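You operate a simulated robot arm through the tools that you are given. There is no shell and no other tool.

Carry out the task below with a simulated robot arm. There is one attempt and no reset: what you move stays moved.

## Task
Sort the tested red valve by the display and clamp in the blue one.
Fine: vent to zero before you open the clamp; PASS or LEAK names the tray; tray first, then the next valve.
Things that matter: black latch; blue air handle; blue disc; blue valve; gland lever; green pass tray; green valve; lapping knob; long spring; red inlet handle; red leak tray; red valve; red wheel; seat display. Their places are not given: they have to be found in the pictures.

It is judged by the outcome, as a careful person would: the job done as asked, and still so three seconds after it is handed in. It fails if anything else is knocked over, pushed out of place, dropped, spilled or broken.

## Robot
A 5-joint arm with a three-finger gripper, fixed in place. Base frame: the origin is at the foot of the arm, x ahead of it, y to its left, z up; the work surface is at about z = 800. Readings come in mm, rad, newtons and seconds.
With the tool pointing down near the work surface it reaches from about 320 to 660 mm from the base axis. Its first joint turns from -2.897 to 2.897 rad. The tool tilts only in the upright plane through the base axis and itself; it spins freely about its own axis. Payload 1.37 kg.
The tool frame sits at the grasp point between the pads (the TCP): z along the fingers, y along the line on which they close. The tips reach 16 mm beyond it. The gripper opens to 101 mm. The gripper's body begins 82 mm behind the TCP.
Orientation is told as [roll, pitch, yaw] about the base's x, y, z axes, in that order, counted from this pose: with the fingers straight down and closing along the base's y, the tool's x points along the base's -x, its y along +y and its z along -z.

## Interface
- The arm moves only by the tool step_arm. Its argument "series" is a list of rows, each an object of numbers (a shift or turn left out is 0, a gripper value left out holds the last): "wx", "wy", "wz": the turn, a rotation vector about the tool's x, y, z in rad; "tx", "ty", "tz": the shift along the tool's x, y, z in mm; "claw": the gripper command, from -1 (fully open) to 1 (shut), values between in proportion. In form: [{"wx": .., "wy": .., "wz": .., "tx": .., "ty": .., "tz": .., "claw": ..}, ...]. A call has 1 to 20 rows; each row shifts and turns the commanded pose from where the row before left it, along the tool's axes as they then stand. A row lasts 0.2 s, in which the tool goes at most 50 mm and 0.15 rad; a call with a longer step from one row to the next is refused whole, and so is a gripper value outside its range. Where a pose cannot be reached the arm comes as near as it can. A force on the tool above 40 N (or 10 N above the force at the start of the call, whichever is more), or a blocked arm, ends the call early, and 0.2 s more pass. The fingers move at their own pace (about 45 mm/s each) and stop on an object; they squeeze with about 24 N. The grip force told is the motor's: it shows also when the fingers shut on nothing. Time passes only in rows, and 0.2 s behind the last, so rows that do not move let the fingers close. The reply holds the time, the measured pose of the TCP, the force on the tool along the base axes, the opening and the grip force, in the units named above and with some noise, with the torque about the TCP (base axes, N m) and any sound that the robot's microphone picked up.
- Cameras (640 x 400 px; columns grow to the right, rows downward): "scene" is fixed at [219.8, 649.8, 1534.6]; the picture's right is [-0.99, -0.17, 0.00], its down [-0.14, 0.80, -0.58] and it looks along [0.10, -0.57, -0.82] (base axes); focal length 318 px, centre (320, 200). "wrist" rides on the gripper at [72, 20, -104] in the tool frame; the picture's right is [-0.26, 0.96, 0.00], its down [-0.76, -0.21, -0.62] and it looks along [-0.60, -0.16, 0.78] (tool axes); focal length 265 px, centre (320, 200).
- get_image(camera): a new picture of that camera. The clock stands still meanwhile.
- slide_trunk(by): slides the trunk up (or, below 0, down) by that many mm; the arm rides with it, the base frame stays. It gives what a move gives, with no picture.
- probe_pixels(camera, pixels): for up to 12 pixels [column, row] of the newest picture of that camera ("zoom" is the newest enlarged one), the place [x, y, z] in the base frame of the surface seen there, good to about 2 mm. The clock stands still meanwhile.
- enlarge(camera, box): a new picture of the part [left, top, right, bottom] of that camera's present view, enlarged. The clock stands still meanwhile.
- close_job(): hands the job in; it is judged then, once.

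Open the gripper and draw the arm clear of the work before you hand the job in, unless the task says otherwise.

The tools are called after ">>>" by a JSON object that holds its "api" and its "payload". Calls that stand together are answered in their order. step_arm: Moves the arm, as the interface text tells. Its arguments: {"type":"object","properties":{"series":{"type":"array","items":{"type":"object","properties":{"wx":{"type":"number"},"wy":{"type":"number"},"wz":{"type":"number"},"tx":{"type":"number"},"ty":{"type":"number"},"tz":{"type":"number"},"claw":{"type":"number"}}}}},"required":["series"]} The other tools are called the same way: slide_trunk (by) slides the trunk up or down; get_image (camera) takes a picture; probe_pixels (camera, pixels) gives the place of the surface under pixels of a picture; enlarge (camera, box) takes an enlarged picture of a part of a camera's view; close_job () hands the job in.

At the start:

```text
time: 0.0
position: [391.0, 190.0, 1164.7]
ee_rot: [0.0, 0.0, 0.0]
ft_force: [0.1, -0.8, 0.7]
moment: [-0.01, -0.01, 0.03]
finger_gap: 100.5
grasp_force: 0.1
trunk travel left (down, up): [-525.0, 65.0]
```

scene: 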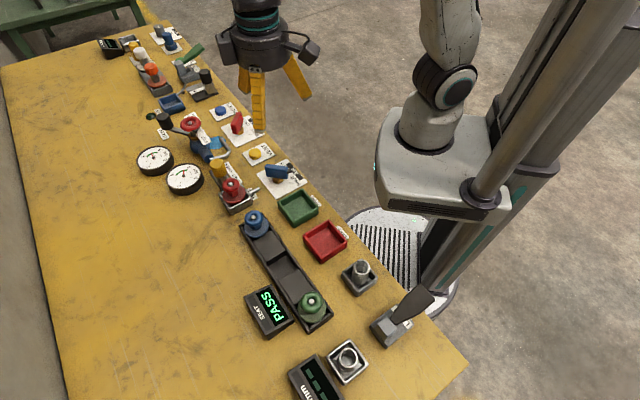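
wrist: 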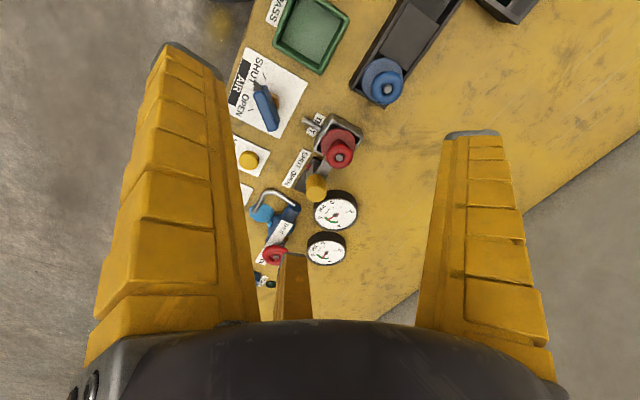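

The scene shows the bench with the red valve near (232,190), blue valve (255,222), green valve (312,303), display reading PASS near (268,305), and trays at (298,207) green and (325,240) red. I'll enlarge the main regions to read them.

>>> {"api": "enlarge", "payload": {"camera": "scene", "box": [200, 150, 360, 250]}}

>>> {"api": "enlarge", "payload": {"camera": "scene", "box": [130, 80, 290, 180]}}

>>> {"api": "enlarge", "payload": {"camera": "scene", "box": [230, 250, 390, 350]}}

>>> {"api": "enlarge", "payload": {"camera": "wrist", "box": [210, 40, 450, 290]}}

```text
4.00 times, centred on (280, 200) of scene
```

zoom: 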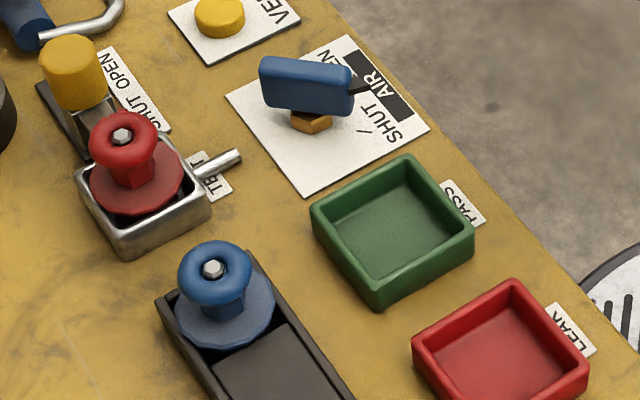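

```text
4.00 times, centred on (210, 130) of scene
```

zoom: 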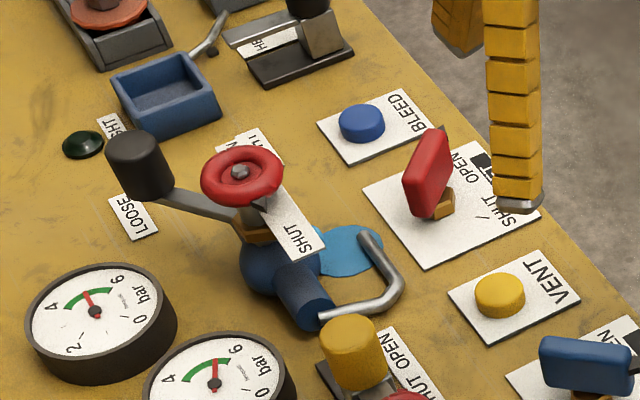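

```text
4.00 times, centred on (310, 300) of scene
```

zoom: 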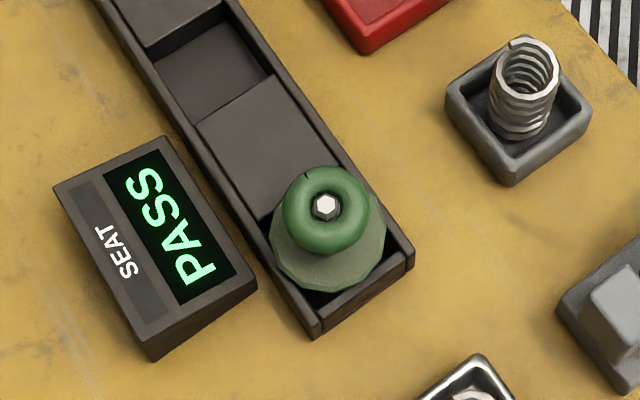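

```text
1.60 times, centred on (330, 165) of wrist
```

zoom: 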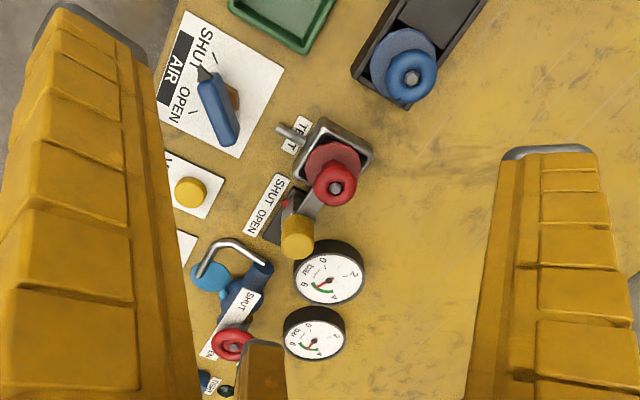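

The red valve sits in a nest marked TEST, with a yellow-knobbed lever (SHUT/OPEN) behind it and two gauges reading pressure. I'll zoom in more on the lever, air handle, vent button and gauges, as well as the far end of the bench.

>>> {"api": "enlarge", "payload": {"camera": "scene", "box": [200, 150, 264, 214]}}

>>> {"api": "enlarge", "payload": {"camera": "scene", "box": [130, 140, 210, 200]}}

>>> {"api": "enlarge", "payload": {"camera": "scene", "box": [240, 135, 320, 200]}}

>>> {"api": "enlarge", "payload": {"camera": "scene", "box": [90, 15, 220, 115]}}

>>> {"api": "enlarge", "payload": {"camera": "scene", "box": [270, 240, 470, 400]}}

>>> {"api": "enlarge", "payload": {"camera": "wrist", "box": [285, 100, 365, 210]}}

```text
6.25 times, centred on (232, 182) of scene
```

zoom: 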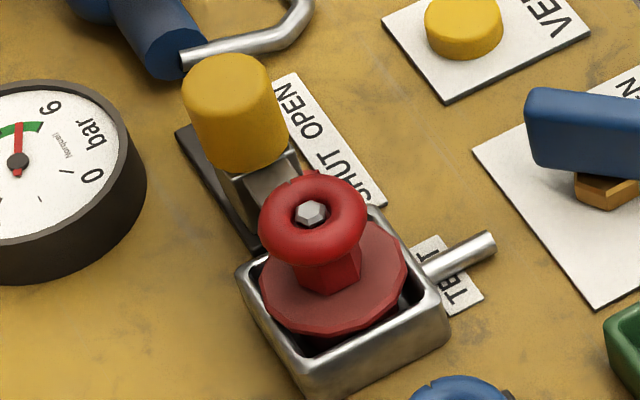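

```text
6.67 times, centred on (170, 170) of scene
```

zoom: 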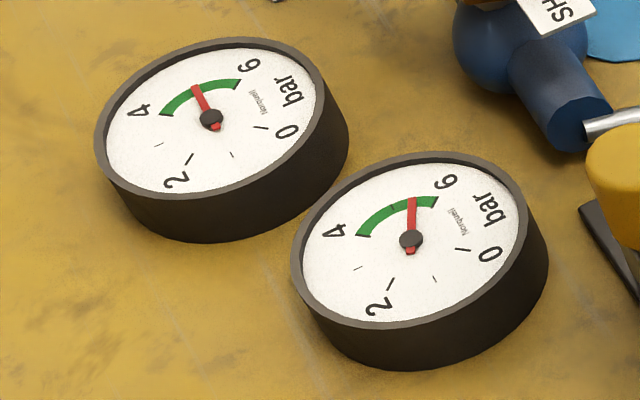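

```text
6.15 times, centred on (280, 168) of scene
```

zoom: 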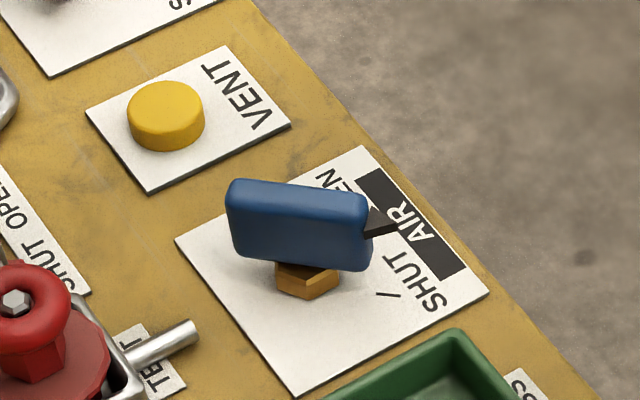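

```text
4.00 times, centred on (155, 65) of scene
```

zoom: 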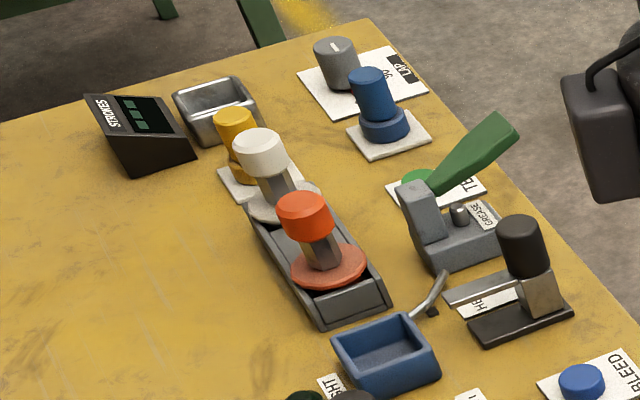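

```text
2.50 times, centred on (370, 320) of scene
```

zoom: 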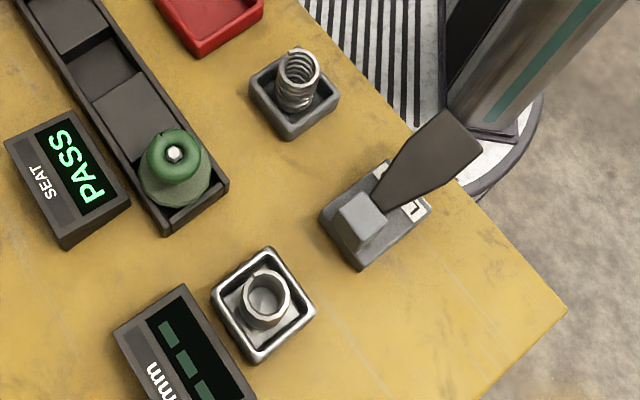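

```text
3.64 times, centred on (325, 155) of wrist
```

zoom: 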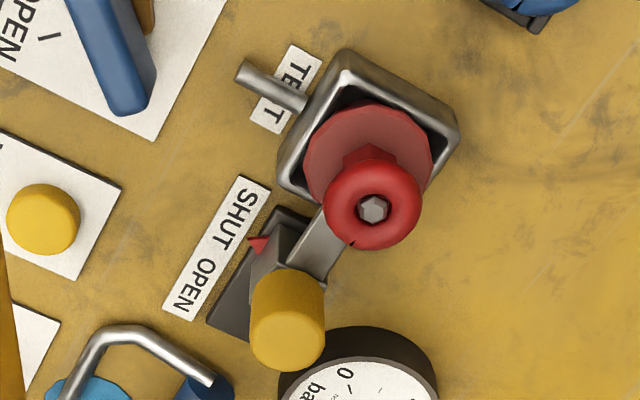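

The clamp is a sliding carriage with a yellow knob and red pointer at SHUT; the air handle's pointer needs a closer look. I'll measure the key points in the scene picture.

>>> {"api": "get_image", "payload": {"camera": "scene"}}

>>> {"api": "probe_pixels", "payload": {"camera": "scene", "pixels": [[231, 184], [218, 166], [260, 152], [277, 171], [298, 210], [325, 242], [254, 216], [312, 297], [185, 178], [155, 160], [270, 310], [240, 210]]}}

>>> {"api": "enlarge", "payload": {"camera": "scene", "box": [255, 155, 311, 190]}}

>>> {"api": "enlarge", "payload": {"camera": "wrist", "box": [220, 40, 310, 140]}}

```text
taken
```

scene: 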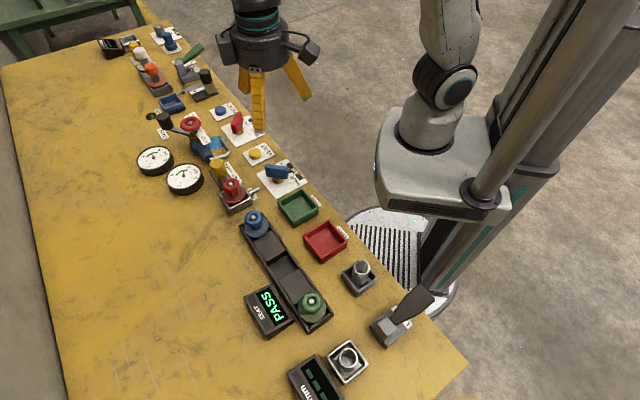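

```text
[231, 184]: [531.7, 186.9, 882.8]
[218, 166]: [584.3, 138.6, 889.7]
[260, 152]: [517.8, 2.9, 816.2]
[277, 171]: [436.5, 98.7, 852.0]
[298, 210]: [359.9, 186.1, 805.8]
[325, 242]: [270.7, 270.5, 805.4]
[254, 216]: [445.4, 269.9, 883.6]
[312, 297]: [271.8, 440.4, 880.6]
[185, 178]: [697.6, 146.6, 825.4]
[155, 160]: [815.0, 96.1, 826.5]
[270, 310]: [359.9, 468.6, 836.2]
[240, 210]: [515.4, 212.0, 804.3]
```

```text
11.43 times, centred on (283, 172) of scene
```

zoom: 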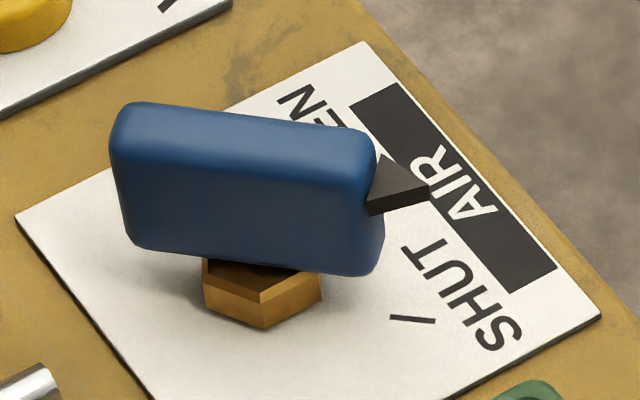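

```text
4.00 times, centred on (265, 90) of wrist
```

zoom: 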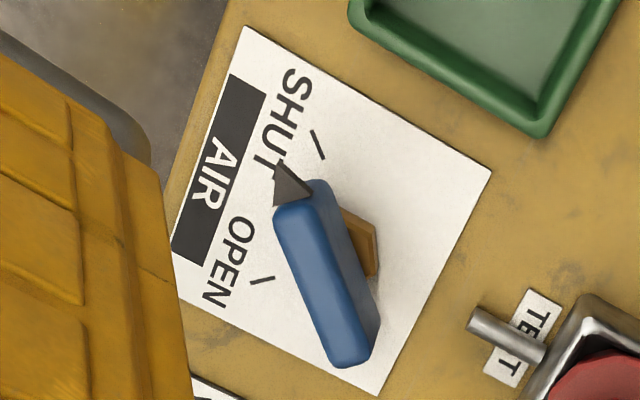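

The air handle's pointer sits between ticks in appearance due to parallax, so I'll measure the ticks, hub, handle ends and pointer tip in the enlarged wrist picture.

>>> {"api": "probe_pixels", "payload": {"camera": "zoom", "pixels": [[318, 145], [312, 132], [324, 157], [262, 281], [251, 283], [273, 279], [290, 185], [345, 355], [310, 200], [365, 240], [280, 172], [315, 275]]}}

```text
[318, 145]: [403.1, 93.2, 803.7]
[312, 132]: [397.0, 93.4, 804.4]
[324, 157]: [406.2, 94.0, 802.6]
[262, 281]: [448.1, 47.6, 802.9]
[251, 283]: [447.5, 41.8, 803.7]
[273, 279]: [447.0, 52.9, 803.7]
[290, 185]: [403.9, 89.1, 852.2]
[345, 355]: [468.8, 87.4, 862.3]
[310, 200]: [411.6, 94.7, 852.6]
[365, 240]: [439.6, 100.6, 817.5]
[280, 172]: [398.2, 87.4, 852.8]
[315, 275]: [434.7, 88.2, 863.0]
```

The SHUT tick runs along −x from the hub and the handle also lies along −x, so the air looks shut with pressure trapped. I'll lower the trunk 150 mm to look more closely with the wrist camera.

>>> {"api": "slide_trunk", "payload": {"by": -150}}

```text
time: 1.8
position: [391.0, 190.0, 1014.2]
ee_rot: [0.001, 0.0, -0.002]
ft_force: [-0.4, 0.1, 0.4]
moment: [-0.01, -0.01, 0.01]
finger_gap: 100.9
grasp_force: 0.1
trunk travel left (down, up): [-375.0, 215.0]
```

The tool is now at z 1014, well above the ~890 mm objects. I take a wrist picture.

>>> {"api": "get_image", "payload": {"camera": "wrist"}}

>>> {"api": "enlarge", "payload": {"camera": "wrist", "box": [230, 0, 430, 200]}}

```text
taken
```

wrist: 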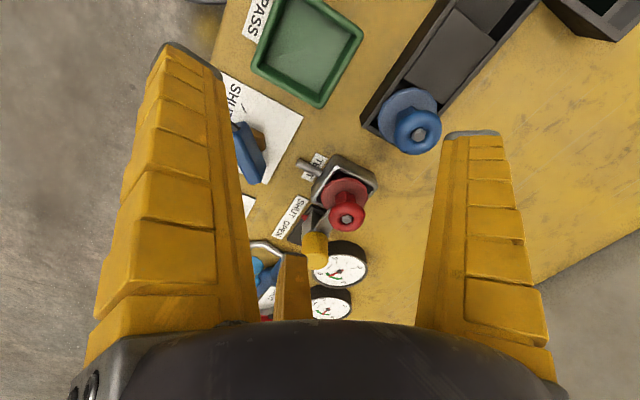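

```text
2.00 times, centred on (330, 100) of wrist
```

zoom: 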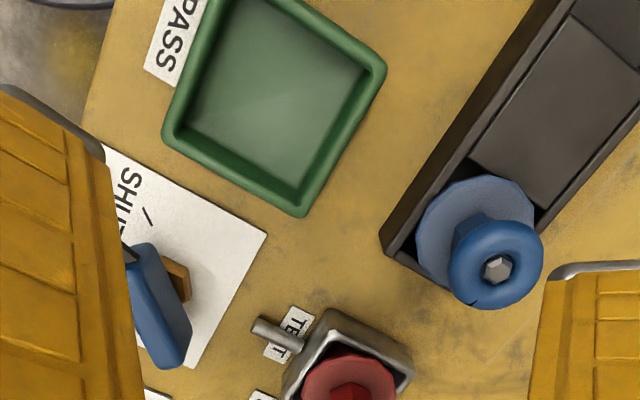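

The wrist view shows three yellow shapes around the gripper; before contact work I want to see how the fingers really look, so I enlarge the gripper in the scene view.

>>> {"api": "get_image", "payload": {"camera": "scene"}}

>>> {"api": "enlarge", "payload": {"camera": "scene", "box": [200, 40, 340, 180]}}

```text
taken
```

scene: 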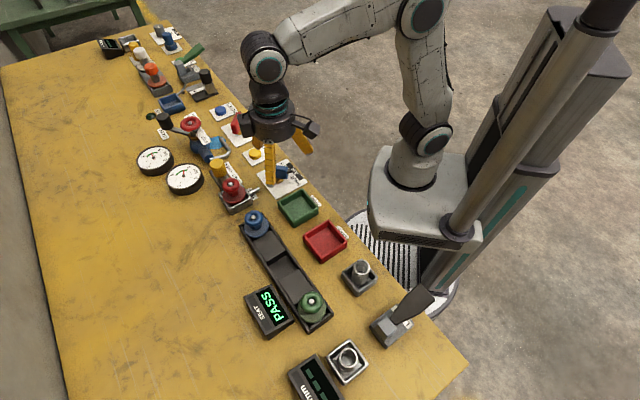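

```text
2.86 times, centred on (270, 110) of scene
```

zoom: 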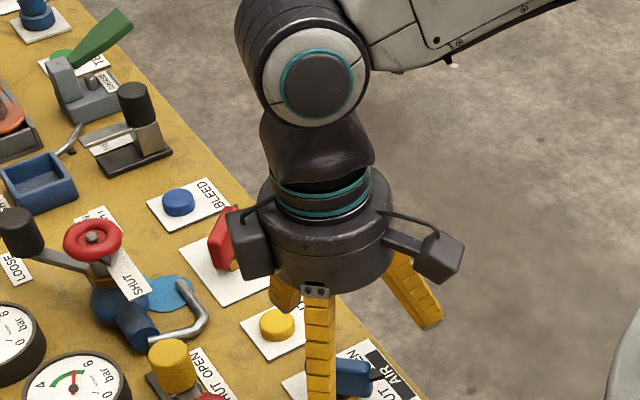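

The gripper appears to have one finger toward +y and two others; I'll close it in free air at this height to learn how the fingers move, then take pictures.

>>> {"api": "step_arm", "payload": {"series": [{"claw": 1}, {"claw": 1}, {"claw": 1}, {"claw": 1}, {"claw": 1}, {"claw": 1}, {"claw": 1}, {"claw": 1}]}}

>>> {"api": "get_image", "payload": {"camera": "wrist"}}

>>> {"api": "enlarge", "payload": {"camera": "scene", "box": [200, 40, 340, 180]}}

```text
time: 3.5
position: [391.3, 189.5, 1013.8]
ee_rot: [0.0, 0.001, 0.001]
ft_force: [-0.1, 0.0, 0.6]
moment: [0.02, 0.0, -0.02]
finger_gap: 0.1
grasp_force: 24.2
trunk travel left (down, up): [-375.0, 215.0]
```

```text
taken
```

wrist: 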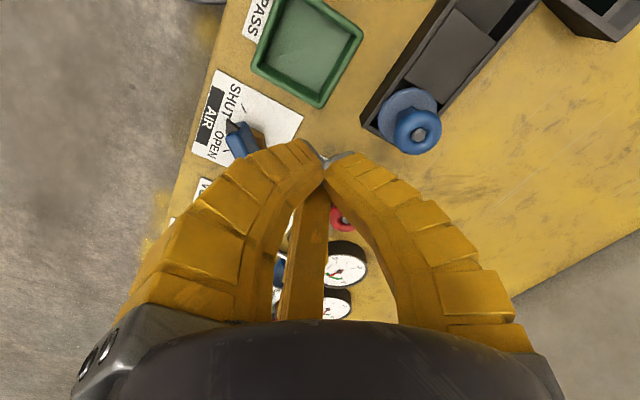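

```text
2.86 times, centred on (270, 110) of scene
```

zoom: 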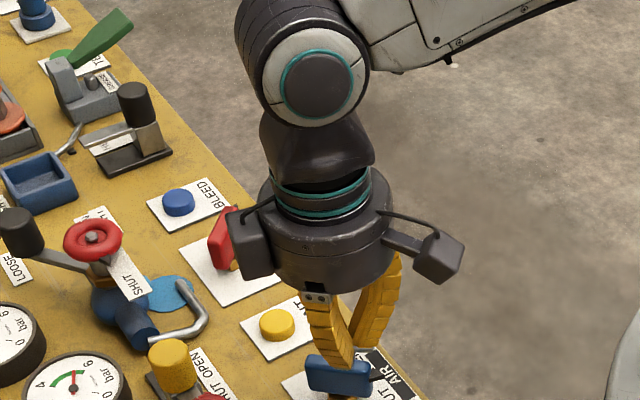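

The fingers meet at the TCP, three of them in looks, as at (325,165) in the wrist view. The closed tip suits pressing VENT; I'll enlarge around the button to measure it exactly.

>>> {"api": "enlarge", "payload": {"camera": "scene", "box": [235, 135, 285, 170]}}

```text
11.43 times, centred on (260, 152) of scene
```

zoom: 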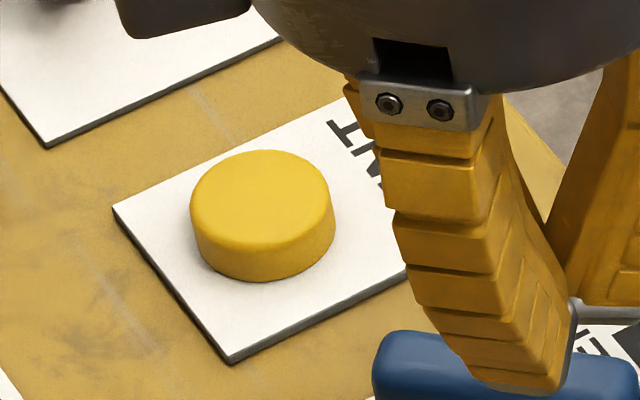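

The button is clear in the enlarged view with its top centred near (262,188). I probe its top, rim and plate.

>>> {"api": "probe_pixels", "payload": {"camera": "zoom", "pixels": [[262, 188], [205, 185], [318, 190], [262, 160], [262, 222], [262, 262], [160, 225], [230, 340], [340, 150]]}}

>>> {"api": "enlarge", "payload": {"camera": "scene", "box": [165, 155, 210, 200]}}

```text
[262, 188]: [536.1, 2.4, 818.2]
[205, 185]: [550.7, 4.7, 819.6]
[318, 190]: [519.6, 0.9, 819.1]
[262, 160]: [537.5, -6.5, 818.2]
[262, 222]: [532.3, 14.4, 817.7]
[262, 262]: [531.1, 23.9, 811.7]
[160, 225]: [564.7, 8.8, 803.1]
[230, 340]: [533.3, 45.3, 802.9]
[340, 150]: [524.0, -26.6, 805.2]
```

```text
8.89 times, centred on (188, 178) of scene
```

zoom: 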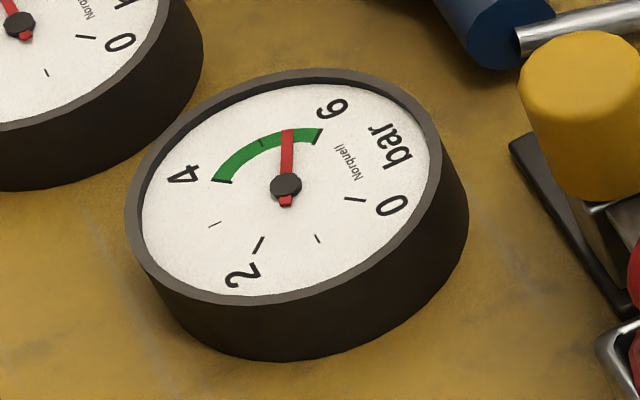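

The VENT button is centred at about (535, 3) with its top at z 818. Before descending there I check the heights of the neighbours: red inlet handle, red wheel, gland lever knob, bent pipe.

>>> {"api": "probe_pixels", "payload": {"camera": "scene", "pixels": [[237, 118], [237, 126], [243, 130], [190, 124], [164, 118], [221, 110], [217, 152], [204, 88], [285, 160]]}}

>>> {"api": "step_arm", "payload": {"series": [{"tx": -24, "ty": -31, "claw": 1}, {"tx": -24, "ty": -31}, {"tx": -24, "ty": -31}, {"tx": -24, "ty": -31}, {"tx": -24, "ty": -31}, {"tx": -24, "ty": -31.5}]}}

```text
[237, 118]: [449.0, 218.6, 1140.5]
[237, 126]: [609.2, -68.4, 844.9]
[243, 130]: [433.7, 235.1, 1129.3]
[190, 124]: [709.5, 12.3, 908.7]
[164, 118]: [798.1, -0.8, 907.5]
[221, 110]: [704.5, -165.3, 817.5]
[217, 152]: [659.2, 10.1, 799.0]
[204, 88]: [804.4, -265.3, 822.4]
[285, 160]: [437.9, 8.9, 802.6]
```

```text
time: 5.0
position: [535.9, 3.2, 1013.7]
ee_rot: [0.0, 0.0, 0.001]
ft_force: [-0.3, -1.1, 0.3]
moment: [0.02, 0.02, 0.02]
finger_gap: 0.0
grasp_force: 24.1
trunk travel left (down, up): [-375.0, 215.0]
```

The tool is above VENT at (536, 3, 1014), and the neighbours (inlet handle ~103 mm away, ≤ 870 high) leave room. I lower the trunk 150 mm, leaving the tips about 30 mm above the button.

>>> {"api": "slide_trunk", "payload": {"by": -150}}

>>> {"api": "get_image", "payload": {"camera": "scene"}}

>>> {"api": "get_image", "payload": {"camera": "wrist"}}

```text
time: 6.7
position: [535.0, 4.0, 863.6]
ee_rot: [0.0, 0.0, 0.001]
ft_force: [0.2, 1.2, -0.5]
moment: [-0.03, 0.05, -0.03]
finger_gap: 0.0
grasp_force: 23.9
trunk travel left (down, up): [-225.0, 365.0]
```

```text
taken
```

scene: 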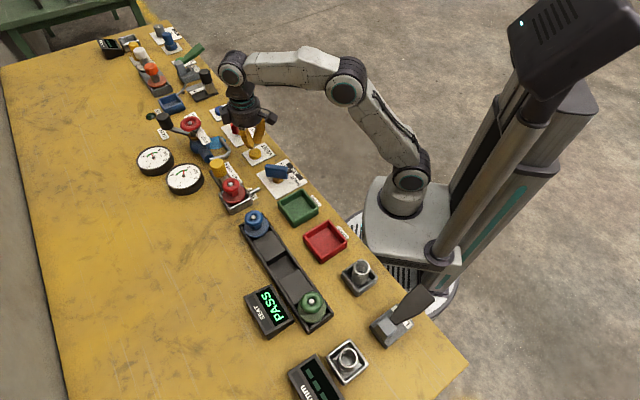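

```text
taken
```

wrist: 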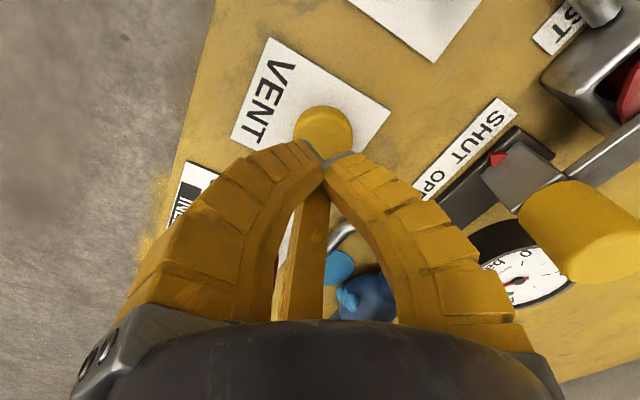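

The tips are right over the button (button appears at (322,125), just ahead of the tips in view). I descend to near contact, then press in small steps.

>>> {"api": "step_arm", "payload": {"series": [{"tz": 10}, {"tz": 10}, {"tz": 6}, {"tz": 2}, {"tz": 2}, {"tz": 1}]}}

```text
time: 8.1
position: [537.0, 4.0, 833.3]
ee_rot: [-0.001, 0.0, 0.0]
ft_force: [0.2, -0.2, 0.6]
moment: [-0.04, 0.02, 0.03]
finger_gap: 0.0
grasp_force: 23.8
trunk travel left (down, up): [-225.0, 365.0]
```

At z 833 there's no contact force yet; I press a few mm more in 1 mm steps and watch the force.

>>> {"api": "step_arm", "payload": {"series": [{"tz": 1}, {"tz": 1}, {"tz": 1}, {"tz": 1}, {}]}}

>>> {"api": "enlarge", "payload": {"camera": "scene", "box": [130, 140, 210, 200]}}

>>> {"api": "enlarge", "payload": {"camera": "scene", "box": [230, 130, 290, 175]}}

```text
time: 9.3
position: [535.9, 5.0, 829.9]
ee_rot: [0.0, 0.001, 0.0]
ft_force: [-0.2, 0.3, 0.4]
moment: [-0.02, 0.0, -0.01]
finger_gap: 5.9
grasp_force: 27.3
trunk travel left (down, up): [-225.0, 365.0]
```

```text
6.67 times, centred on (170, 170) of scene
```

zoom: 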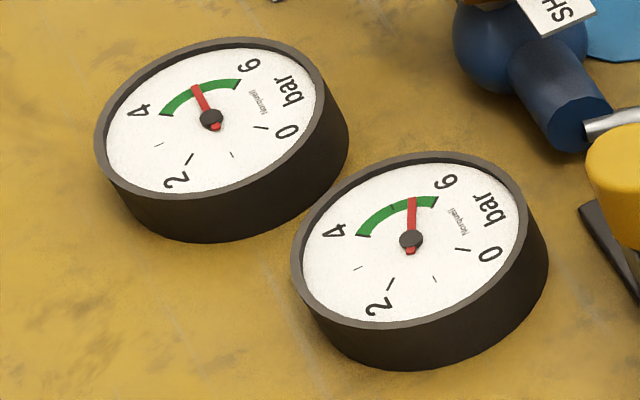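

```text
8.89 times, centred on (260, 152) of scene
```

zoom: 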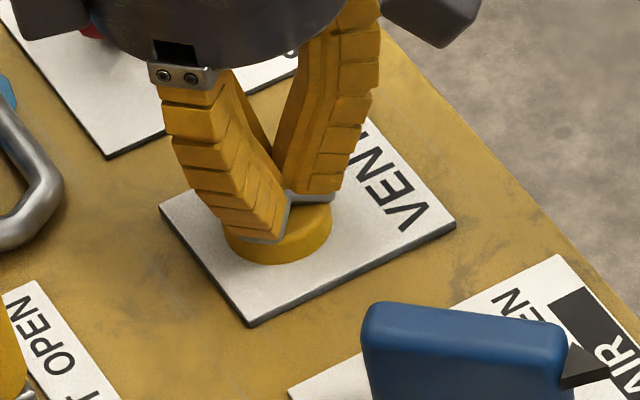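

The fingers have been pushed apart to 5.9 mm, so they're touching the button, but the gauge is unchanged. I press on in small steps.

>>> {"api": "step_arm", "payload": {"series": [{"tz": 1}, {"tz": 1}, {}]}}

>>> {"api": "enlarge", "payload": {"camera": "scene", "box": [230, 130, 290, 175]}}

>>> {"api": "enlarge", "payload": {"camera": "scene", "box": [130, 140, 210, 200]}}

```text
time: 10.1
position: [536.0, 4.0, 826.0]
ee_rot: [0.0, -0.001, 0.0]
ft_force: [1.0, 0.0, 2.8]
moment: [0.0, 0.02, 0.02]
finger_gap: 5.8
grasp_force: 28.1
trunk travel left (down, up): [-225.0, 365.0]
heard: click
```

```text
8.89 times, centred on (260, 152) of scene
```

zoom: 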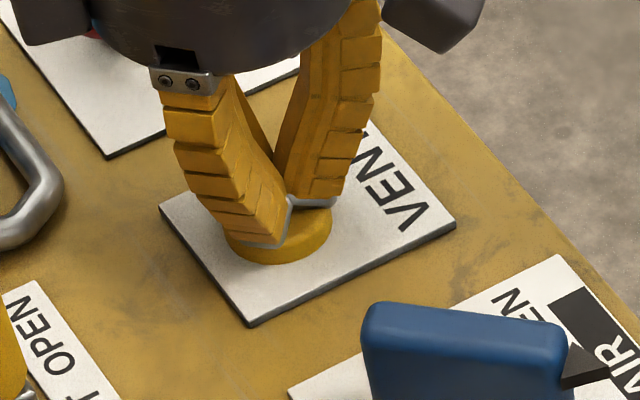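

```text
6.67 times, centred on (170, 170) of scene
```

zoom: 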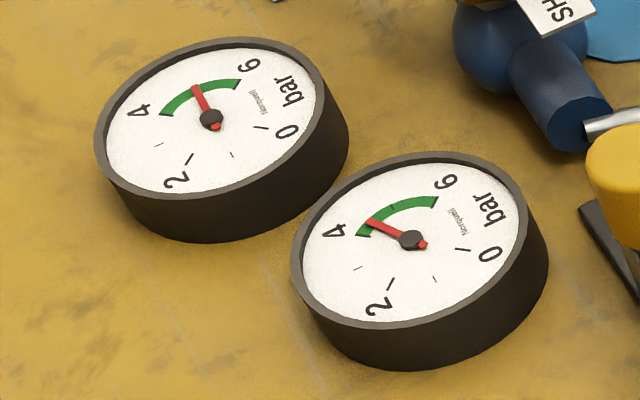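

A click sounded and the near gauge (410,240 in the zoom) has fallen to about 4 bar. I hold the button down and let it vent.

>>> {"api": "step_arm", "payload": {"series": [{}, {}, {}, {}, {}, {}, {}, {}, {}, {}]}}

>>> {"api": "enlarge", "payload": {"camera": "scene", "box": [130, 140, 210, 200]}}

```text
time: 12.3
position: [536.2, 3.8, 826.0]
ee_rot: [0.0, 0.0, 0.0]
ft_force: [-0.2, -0.5, 3.2]
moment: [-0.01, 0.01, 0.0]
finger_gap: 6.0
grasp_force: 27.9
trunk travel left (down, up): [-225.0, 365.0]
```

```text
6.67 times, centred on (170, 170) of scene
```

zoom: 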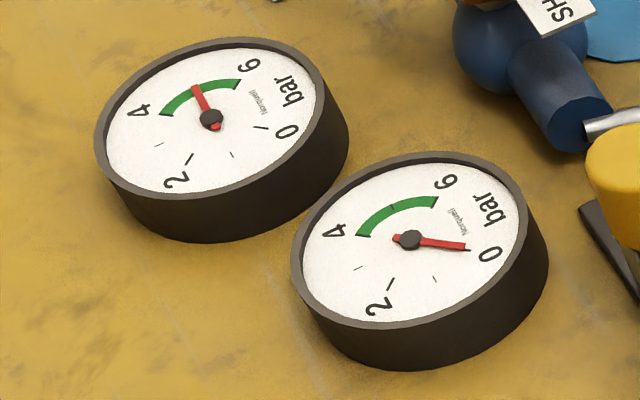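

The test gauge needle is practically on the 0 tick. I hold a bit longer to be sure and check the display.

>>> {"api": "step_arm", "payload": {"series": [{}, {}, {}, {}, {}]}}

>>> {"api": "enlarge", "payload": {"camera": "scene", "box": [170, 160, 205, 195]}}

>>> {"api": "enlarge", "payload": {"camera": "scene", "box": [230, 260, 350, 340]}}

```text
time: 13.5
position: [535.4, 2.8, 826.4]
ee_rot: [0.0, 0.001, 0.001]
ft_force: [-0.3, -0.5, 2.1]
moment: [-0.03, 0.02, -0.01]
finger_gap: 6.1
grasp_force: 28.0
trunk travel left (down, up): [-225.0, 365.0]
```

```text
11.43 times, centred on (188, 178) of scene
```

zoom: 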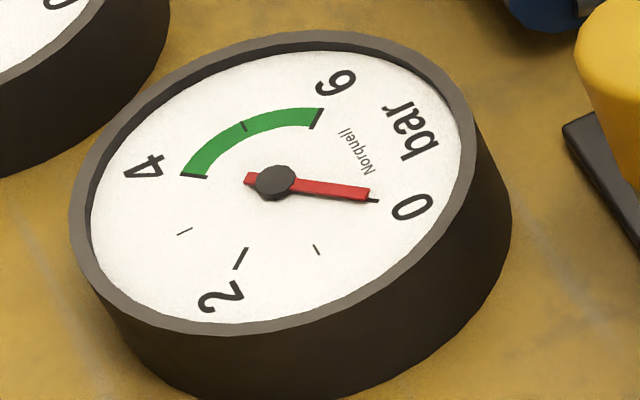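

```text
5.00 times, centred on (290, 300) of scene
```

zoom: 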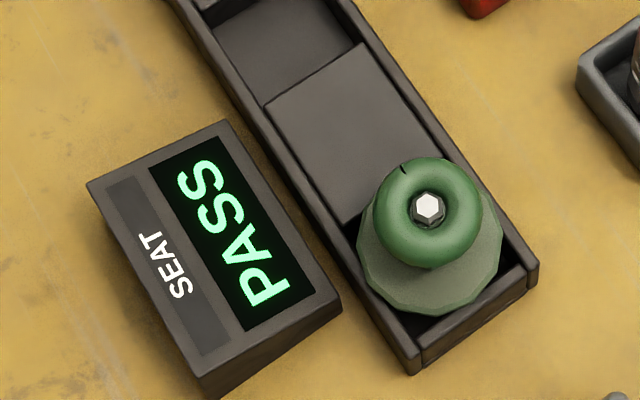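

The gauge is at 0 and the display still reads PASS. I release the button by rising straight up, then check that the pressure stays at zero.

>>> {"api": "step_arm", "payload": {"series": [{"tz": -5}, {"tz": -15}, {"tz": -30}, {"tz": -40}, {"tz": -40}, {}, {}]}}

>>> {"api": "get_image", "payload": {"camera": "wrist"}}

>>> {"api": "enlarge", "payload": {"camera": "scene", "box": [170, 160, 205, 195]}}

>>> {"api": "enlarge", "payload": {"camera": "scene", "box": [200, 135, 300, 215]}}

```text
time: 15.1
position: [537.8, 3.1, 956.7]
ee_rot: [0.001, 0.001, 0.001]
ft_force: [-0.1, -0.2, -0.1]
moment: [0.02, 0.0, 0.01]
finger_gap: 0.2
grasp_force: 28.0
trunk travel left (down, up): [-225.0, 365.0]
```

```text
taken
```

wrist: 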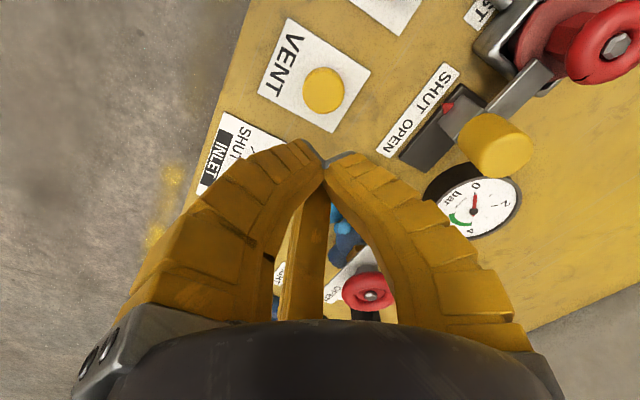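

```text
11.43 times, centred on (188, 178) of scene
```

zoom: 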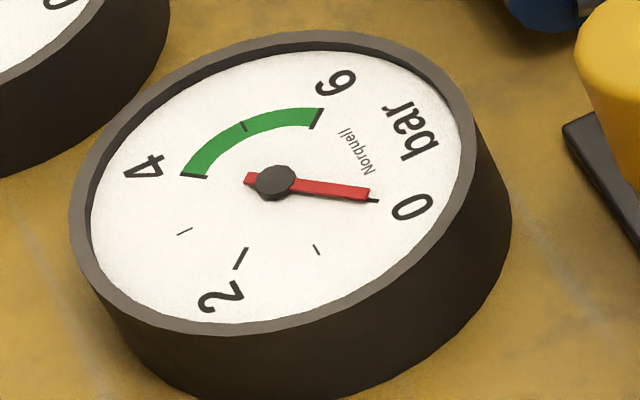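

```text
5.00 times, centred on (250, 175) of scene
```

zoom: 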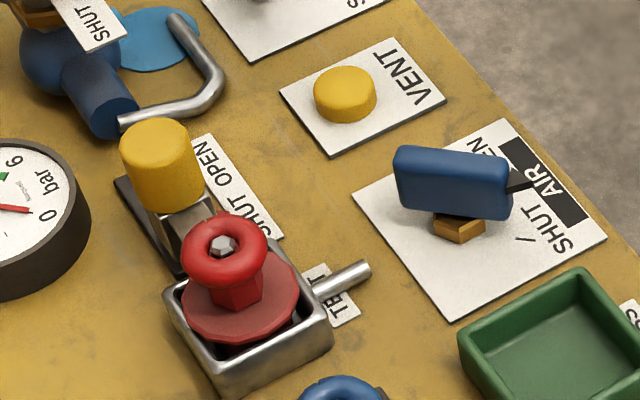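

Pressure stays at 0 after release. Now I enlarge the clamp in the wrist view to measure its rail, knob, pointer and label.

>>> {"api": "enlarge", "payload": {"camera": "wrist", "box": [370, 20, 610, 190]}}

```text
2.35 times, centred on (490, 105) of wrist
```

zoom: 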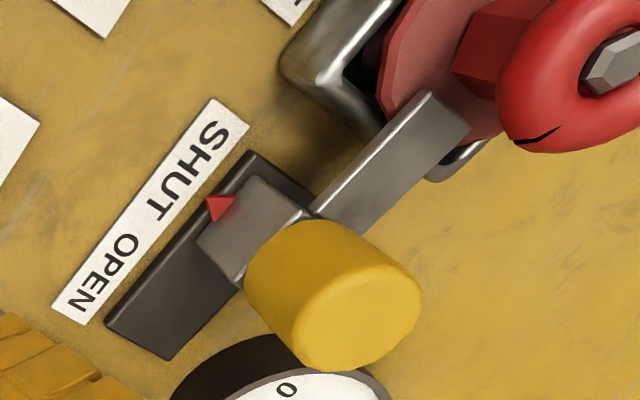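

I probe the rail ends, pointer, block, bar end, knob top and labels.

>>> {"api": "probe_pixels", "payload": {"camera": "zoom", "pixels": [[112, 322], [170, 355], [250, 155], [218, 207], [250, 215], [440, 110], [330, 215], [365, 310], [270, 300], [375, 250], [84, 290], [210, 140]]}}

>>> {"api": "enlarge", "payload": {"camera": "scene", "box": [205, 150, 255, 190]}}

```text
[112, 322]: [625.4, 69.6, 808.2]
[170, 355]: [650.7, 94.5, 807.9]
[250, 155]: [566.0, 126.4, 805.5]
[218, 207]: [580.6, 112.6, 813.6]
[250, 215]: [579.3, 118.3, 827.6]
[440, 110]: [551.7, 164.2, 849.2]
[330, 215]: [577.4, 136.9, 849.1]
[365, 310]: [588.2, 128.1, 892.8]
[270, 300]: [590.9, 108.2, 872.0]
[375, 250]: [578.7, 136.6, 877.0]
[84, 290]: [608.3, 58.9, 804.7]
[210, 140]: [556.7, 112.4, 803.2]
```

```text
10.00 times, centred on (230, 170) of scene
```

zoom: 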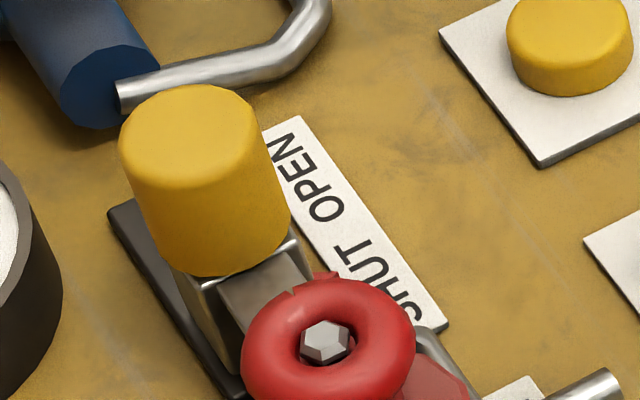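

I probe the knob's top and side in this enlarged scene view for its centre and radius, plus the bent pipe that stands close by.

>>> {"api": "probe_pixels", "payload": {"camera": "zoom", "pixels": [[192, 130], [135, 130], [250, 130], [192, 95], [192, 165], [200, 265], [125, 95], [200, 72], [105, 105], [325, 340], [270, 285], [300, 60]]}}

```text
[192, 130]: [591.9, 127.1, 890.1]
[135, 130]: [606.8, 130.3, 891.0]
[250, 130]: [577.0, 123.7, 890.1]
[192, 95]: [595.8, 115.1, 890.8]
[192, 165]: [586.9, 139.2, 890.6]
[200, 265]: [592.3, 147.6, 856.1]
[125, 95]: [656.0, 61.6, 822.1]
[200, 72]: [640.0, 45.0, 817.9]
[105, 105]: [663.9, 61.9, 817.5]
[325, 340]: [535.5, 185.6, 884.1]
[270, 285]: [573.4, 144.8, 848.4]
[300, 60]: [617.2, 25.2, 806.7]
```

Knob centre is about (592, 127) with radius ~17 and top z 891; the rail runs along (0.71, −0.70), from SHUT to OPEN about 45 mm, away from the nest. I move over the knob at a safe height, and then turn the tool so it closes along the rail.

>>> {"api": "step_arm", "payload": {"series": [{"tx": -13.5, "ty": 31}, {"tx": -13.5, "ty": 31}, {"tx": -13.5, "ty": 31}, {"tx": -13.5, "ty": 31}, {"tz": -8}]}}

>>> {"api": "step_arm", "payload": {"series": [{"wz": 0.147, "claw": -0.27}, {"wz": 0.147}, {"wz": 0.147}, {"wz": 0.147}, {"wz": 0.147}, {"wz": 0.147}, {"wz": 0.147}, {"wz": 0.147}, {"wz": 0.147}, {"wz": 0.147}, {"wz": 0.147}, {"wz": 0.147}, {"wz": 0.147}, {"wz": 0.147}, {"wz": 0.147}, {"wz": 0.142}]}}

>>> {"api": "get_image", "payload": {"camera": "wrist"}}

>>> {"api": "get_image", "payload": {"camera": "scene"}}

```text
time: 16.3
position: [544.0, 120.1, 934.0]
ee_rot: [0.0, 0.001, 0.001]
ft_force: [-0.3, 0.5, 0.0]
moment: [-0.03, -0.01, -0.02]
finger_gap: 0.0
grasp_force: 28.1
out of reach, approached as far as the arm can: row 1, 2, 3, 4, 5
trunk travel left (down, up): [-225.0, 365.0]
```

```text
time: 19.7
position: [544.1, 119.4, 934.2]
ee_rot: [0.002, 0.0, -2.348]
ft_force: [-0.7, -0.2, 0.0]
moment: [-0.04, 0.01, 0.01]
finger_gap: 67.4
grasp_force: 2.2
trunk travel left (down, up): [-225.0, 365.0]
```

```text
taken
```

wrist: 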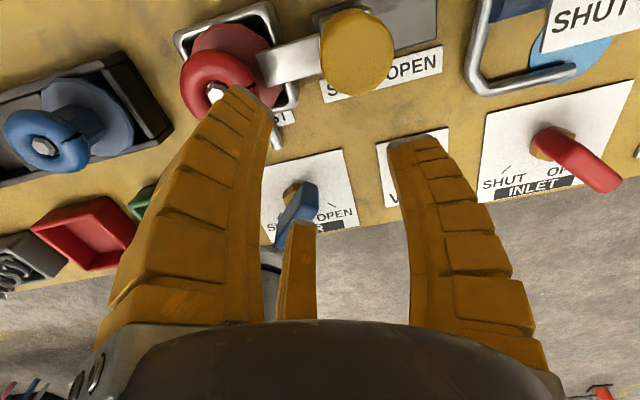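

```text
taken
```

scene: 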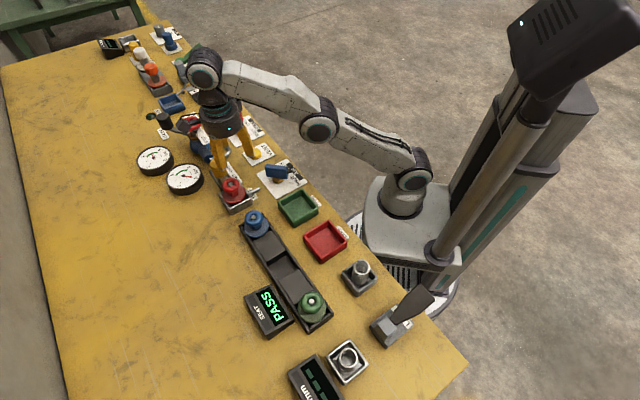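

At this trunk height the reach fell short (tool stopped at (544, 119, 934)), as the shoulder is too low for this far point. I raise the trunk 200 mm and will come down with the arm instead.

>>> {"api": "slide_trunk", "payload": {"by": 200}}

```text
time: 21.9
position: [543.1, 118.9, 1134.6]
ee_rot: [0.001, 0.002, -2.346]
ft_force: [0.6, 0.6, -0.9]
moment: [-0.03, 0.02, 0.0]
finger_gap: 67.1
grasp_force: 2.2
trunk travel left (down, up): [-425.0, 165.0]
```

With yaw −2.346 the tool's y lies along the rail. I descend 100 mm, shift to above the knob, and descend to z ≈ 960.

>>> {"api": "step_arm", "payload": {"series": [{"tz": 35}, {"tz": 35}, {"tz": 35}, {"tx": 20, "ty": 14.7, "tz": 20}, {"tx": 20, "ty": 14.7, "tz": 20}, {"tz": 30}, {}]}}

>>> {"api": "get_image", "payload": {"camera": "wrist"}}

>>> {"api": "enlarge", "payload": {"camera": "scene", "box": [180, 100, 290, 210]}}

```text
time: 23.5
position: [591.9, 128.8, 958.6]
ee_rot: [0.0, 0.0, -2.345]
ft_force: [0.1, -0.4, 0.3]
moment: [0.0, 0.0, -0.02]
finger_gap: 67.3
grasp_force: 2.8
trunk travel left (down, up): [-425.0, 165.0]
```

```text
taken
```

wrist: 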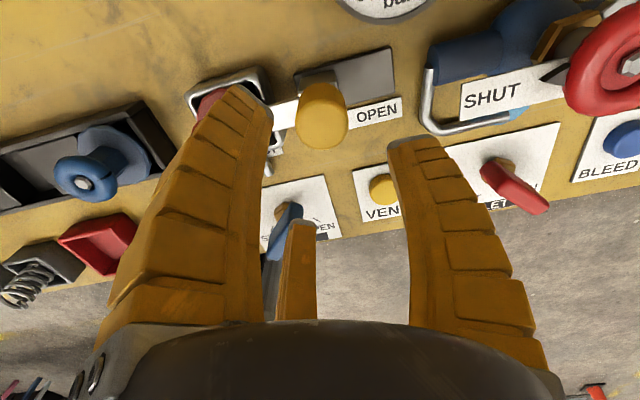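

```text
3.64 times, centred on (235, 155) of scene
```

zoom: 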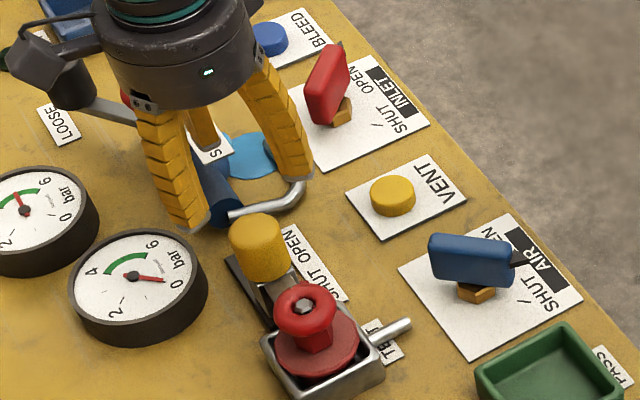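

The tool stands over the knob, whose top is now at about (322,115) in the wrist view with a finger on each side. I descend around the knob in steps to z ≈ 876, tips at 860, above the slide block.

>>> {"api": "step_arm", "payload": {"series": [{"tz": 20}, {"tz": 20}, {"tz": 15}, {"tz": 10}, {"tz": 9}, {"tz": 8}, {}]}}

>>> {"api": "get_image", "payload": {"camera": "wrist"}}

>>> {"api": "enlarge", "payload": {"camera": "scene", "box": [180, 120, 270, 210]}}

```text
time: 25.1
position: [592.2, 127.1, 877.7]
ee_rot: [0.0, 0.001, -2.344]
ft_force: [-0.4, -0.1, -0.4]
moment: [0.02, -0.03, 0.0]
finger_gap: 67.2
grasp_force: 2.1
trunk travel left (down, up): [-425.0, 165.0]
```

```text
taken
```

wrist: 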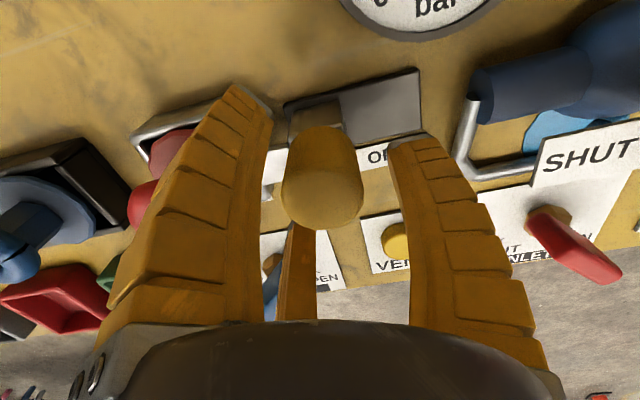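

```text
4.44 times, centred on (225, 165) of scene
```

zoom: 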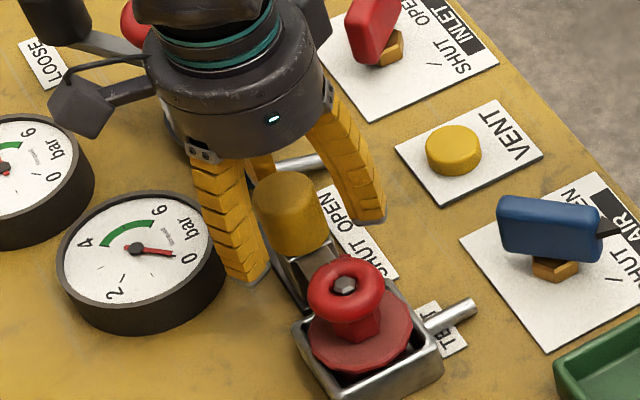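

The knob sits centred between the fingers at (322,180). Before gripping, I check the clearance of the gripper's side box at (80,105) in the zoom above the gland lever and wheel.

>>> {"api": "probe_pixels", "payload": {"camera": "zoom", "pixels": [[85, 110], [92, 135], [60, 130], [110, 120], [60, 30], [100, 45], [135, 25], [230, 150], [245, 275], [370, 215]]}}

```text
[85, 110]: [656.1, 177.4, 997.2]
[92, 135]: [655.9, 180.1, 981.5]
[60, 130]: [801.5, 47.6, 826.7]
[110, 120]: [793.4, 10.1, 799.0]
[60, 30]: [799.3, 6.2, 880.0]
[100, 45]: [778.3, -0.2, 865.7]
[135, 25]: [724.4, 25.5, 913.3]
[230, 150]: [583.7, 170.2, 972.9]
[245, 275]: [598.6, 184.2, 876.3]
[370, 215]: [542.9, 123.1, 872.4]
```

The box is at z ≥ 980, well above everything (wheel top ~913). I close the fingers on the knob.

>>> {"api": "step_arm", "payload": {"series": [{"claw": 1}, {}, {}, {}, {}, {}]}}

>>> {"api": "get_image", "payload": {"camera": "wrist"}}

```text
time: 26.5
position: [594.1, 127.4, 878.3]
ee_rot: [0.002, 0.001, -2.348]
ft_force: [7.5, -2.2, 8.9]
moment: [-0.02, 0.15, -0.08]
finger_gap: 33.6
grasp_force: 28.4
trunk travel left (down, up): [-425.0, 165.0]
```

```text
taken
```

wrist: 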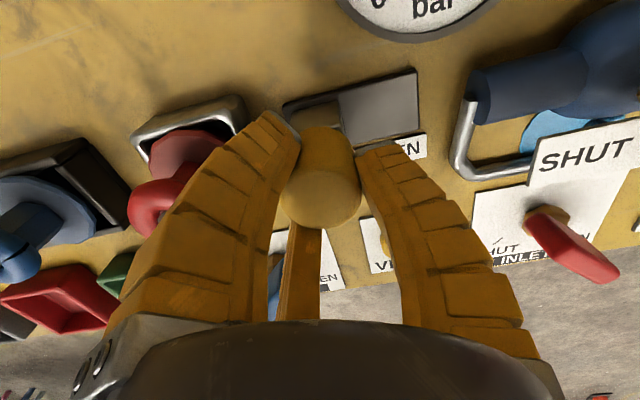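

Grip is on the knob at 33.6 mm. I slide it along the rail (tool +y) in small steps towards OPEN.

>>> {"api": "step_arm", "payload": {"series": [{"ty": 4}, {"ty": 4}, {"ty": 4}, {"ty": 4}, {"ty": 4}, {}]}}

>>> {"api": "enlarge", "payload": {"camera": "scene", "box": [180, 120, 270, 210]}}

```text
time: 27.9
position: [606.8, 114.9, 878.1]
ee_rot: [0.001, 0.002, -2.348]
ft_force: [6.3, 6.0, 10.4]
moment: [0.08, -0.09, -0.21]
finger_gap: 33.4
grasp_force: 27.6
trunk travel left (down, up): [-425.0, 165.0]
```

```text
4.44 times, centred on (225, 165) of scene
```

zoom: 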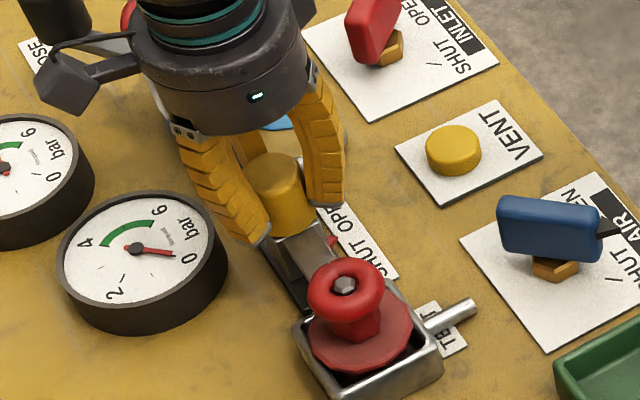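

The carriage slides with the knob: the red pointer at (333,242) is now part way between SHUT and OPEN. I continue along the rail.

>>> {"api": "step_arm", "payload": {"series": [{"ty": 4}, {"ty": 4}, {"ty": 4}, {"ty": 4}, {"ty": 4}, {}]}}

>>> {"api": "enlarge", "payload": {"camera": "scene", "box": [180, 120, 270, 210]}}

```text
time: 29.3
position: [621.4, 99.6, 878.7]
ee_rot: [0.002, 0.003, -2.347]
ft_force: [6.1, 5.0, 13.6]
moment: [0.15, -0.09, -0.2]
finger_gap: 33.3
grasp_force: 28.1
trunk travel left (down, up): [-425.0, 165.0]
```

```text
4.44 times, centred on (225, 165) of scene
```

zoom: 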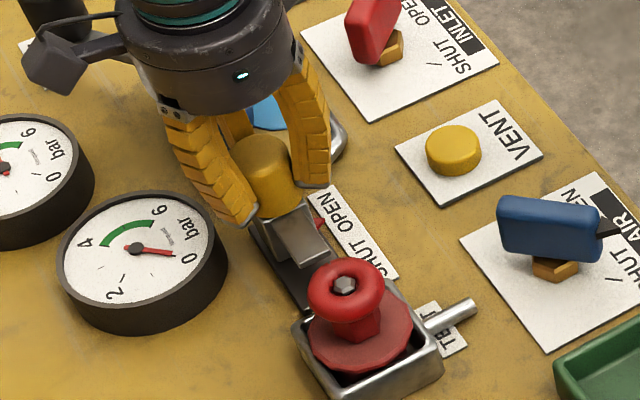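

The pointer at (320,222) is near the start of OPEN. I go on in small steps toward the end of its travel.

>>> {"api": "step_arm", "payload": {"series": [{"ty": 3}, {"ty": 3}, {"ty": 2}, {}]}}

>>> {"api": "enlarge", "payload": {"camera": "scene", "box": [195, 140, 265, 200]}}

>>> {"api": "get_image", "payload": {"camera": "wrist"}}

```text
time: 30.3
position: [624.7, 95.3, 878.1]
ee_rot: [-0.002, 0.001, -2.344]
ft_force: [0.4, 8.8, 11.1]
moment: [0.15, 0.07, -0.1]
finger_gap: 33.4
grasp_force: 28.1
trunk travel left (down, up): [-425.0, 165.0]
```

```text
6.67 times, centred on (230, 170) of scene
```

zoom: 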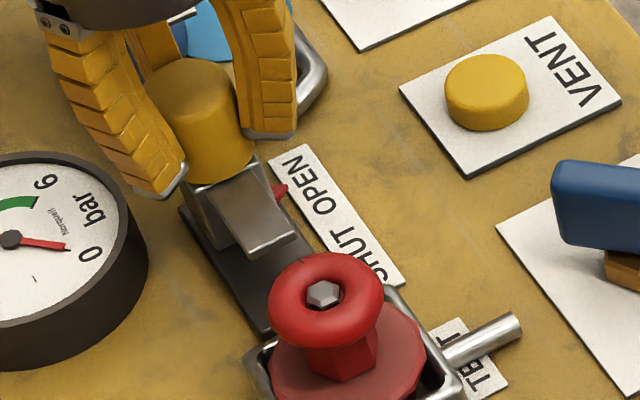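

```text
taken
```

wrist: 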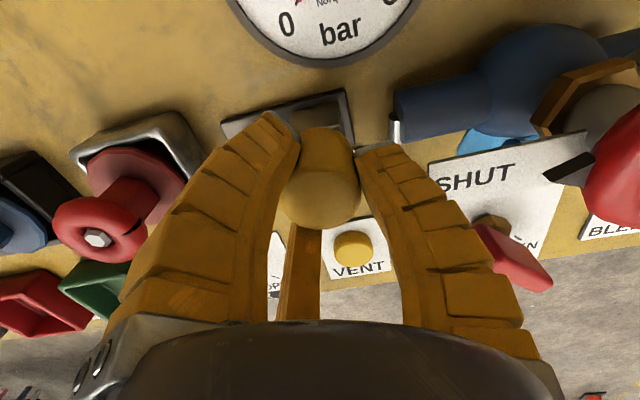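

The bar is now clear of the valve and nest, and the last push moved less than commanded (end stop near). I push 3 mm more to confirm it is at the stop.

>>> {"api": "step_arm", "payload": {"series": [{"ty": 2}, {"ty": 2}, {}]}}

```text
time: 31.1
position: [627.4, 94.8, 877.9]
ee_rot: [-0.001, -0.003, -2.342]
ft_force: [-18.2, 23.2, 8.2]
moment: [0.11, 0.14, 0.03]
finger_gap: 34.0
grasp_force: 28.6
trunk travel left (down, up): [-425.0, 165.0]
```

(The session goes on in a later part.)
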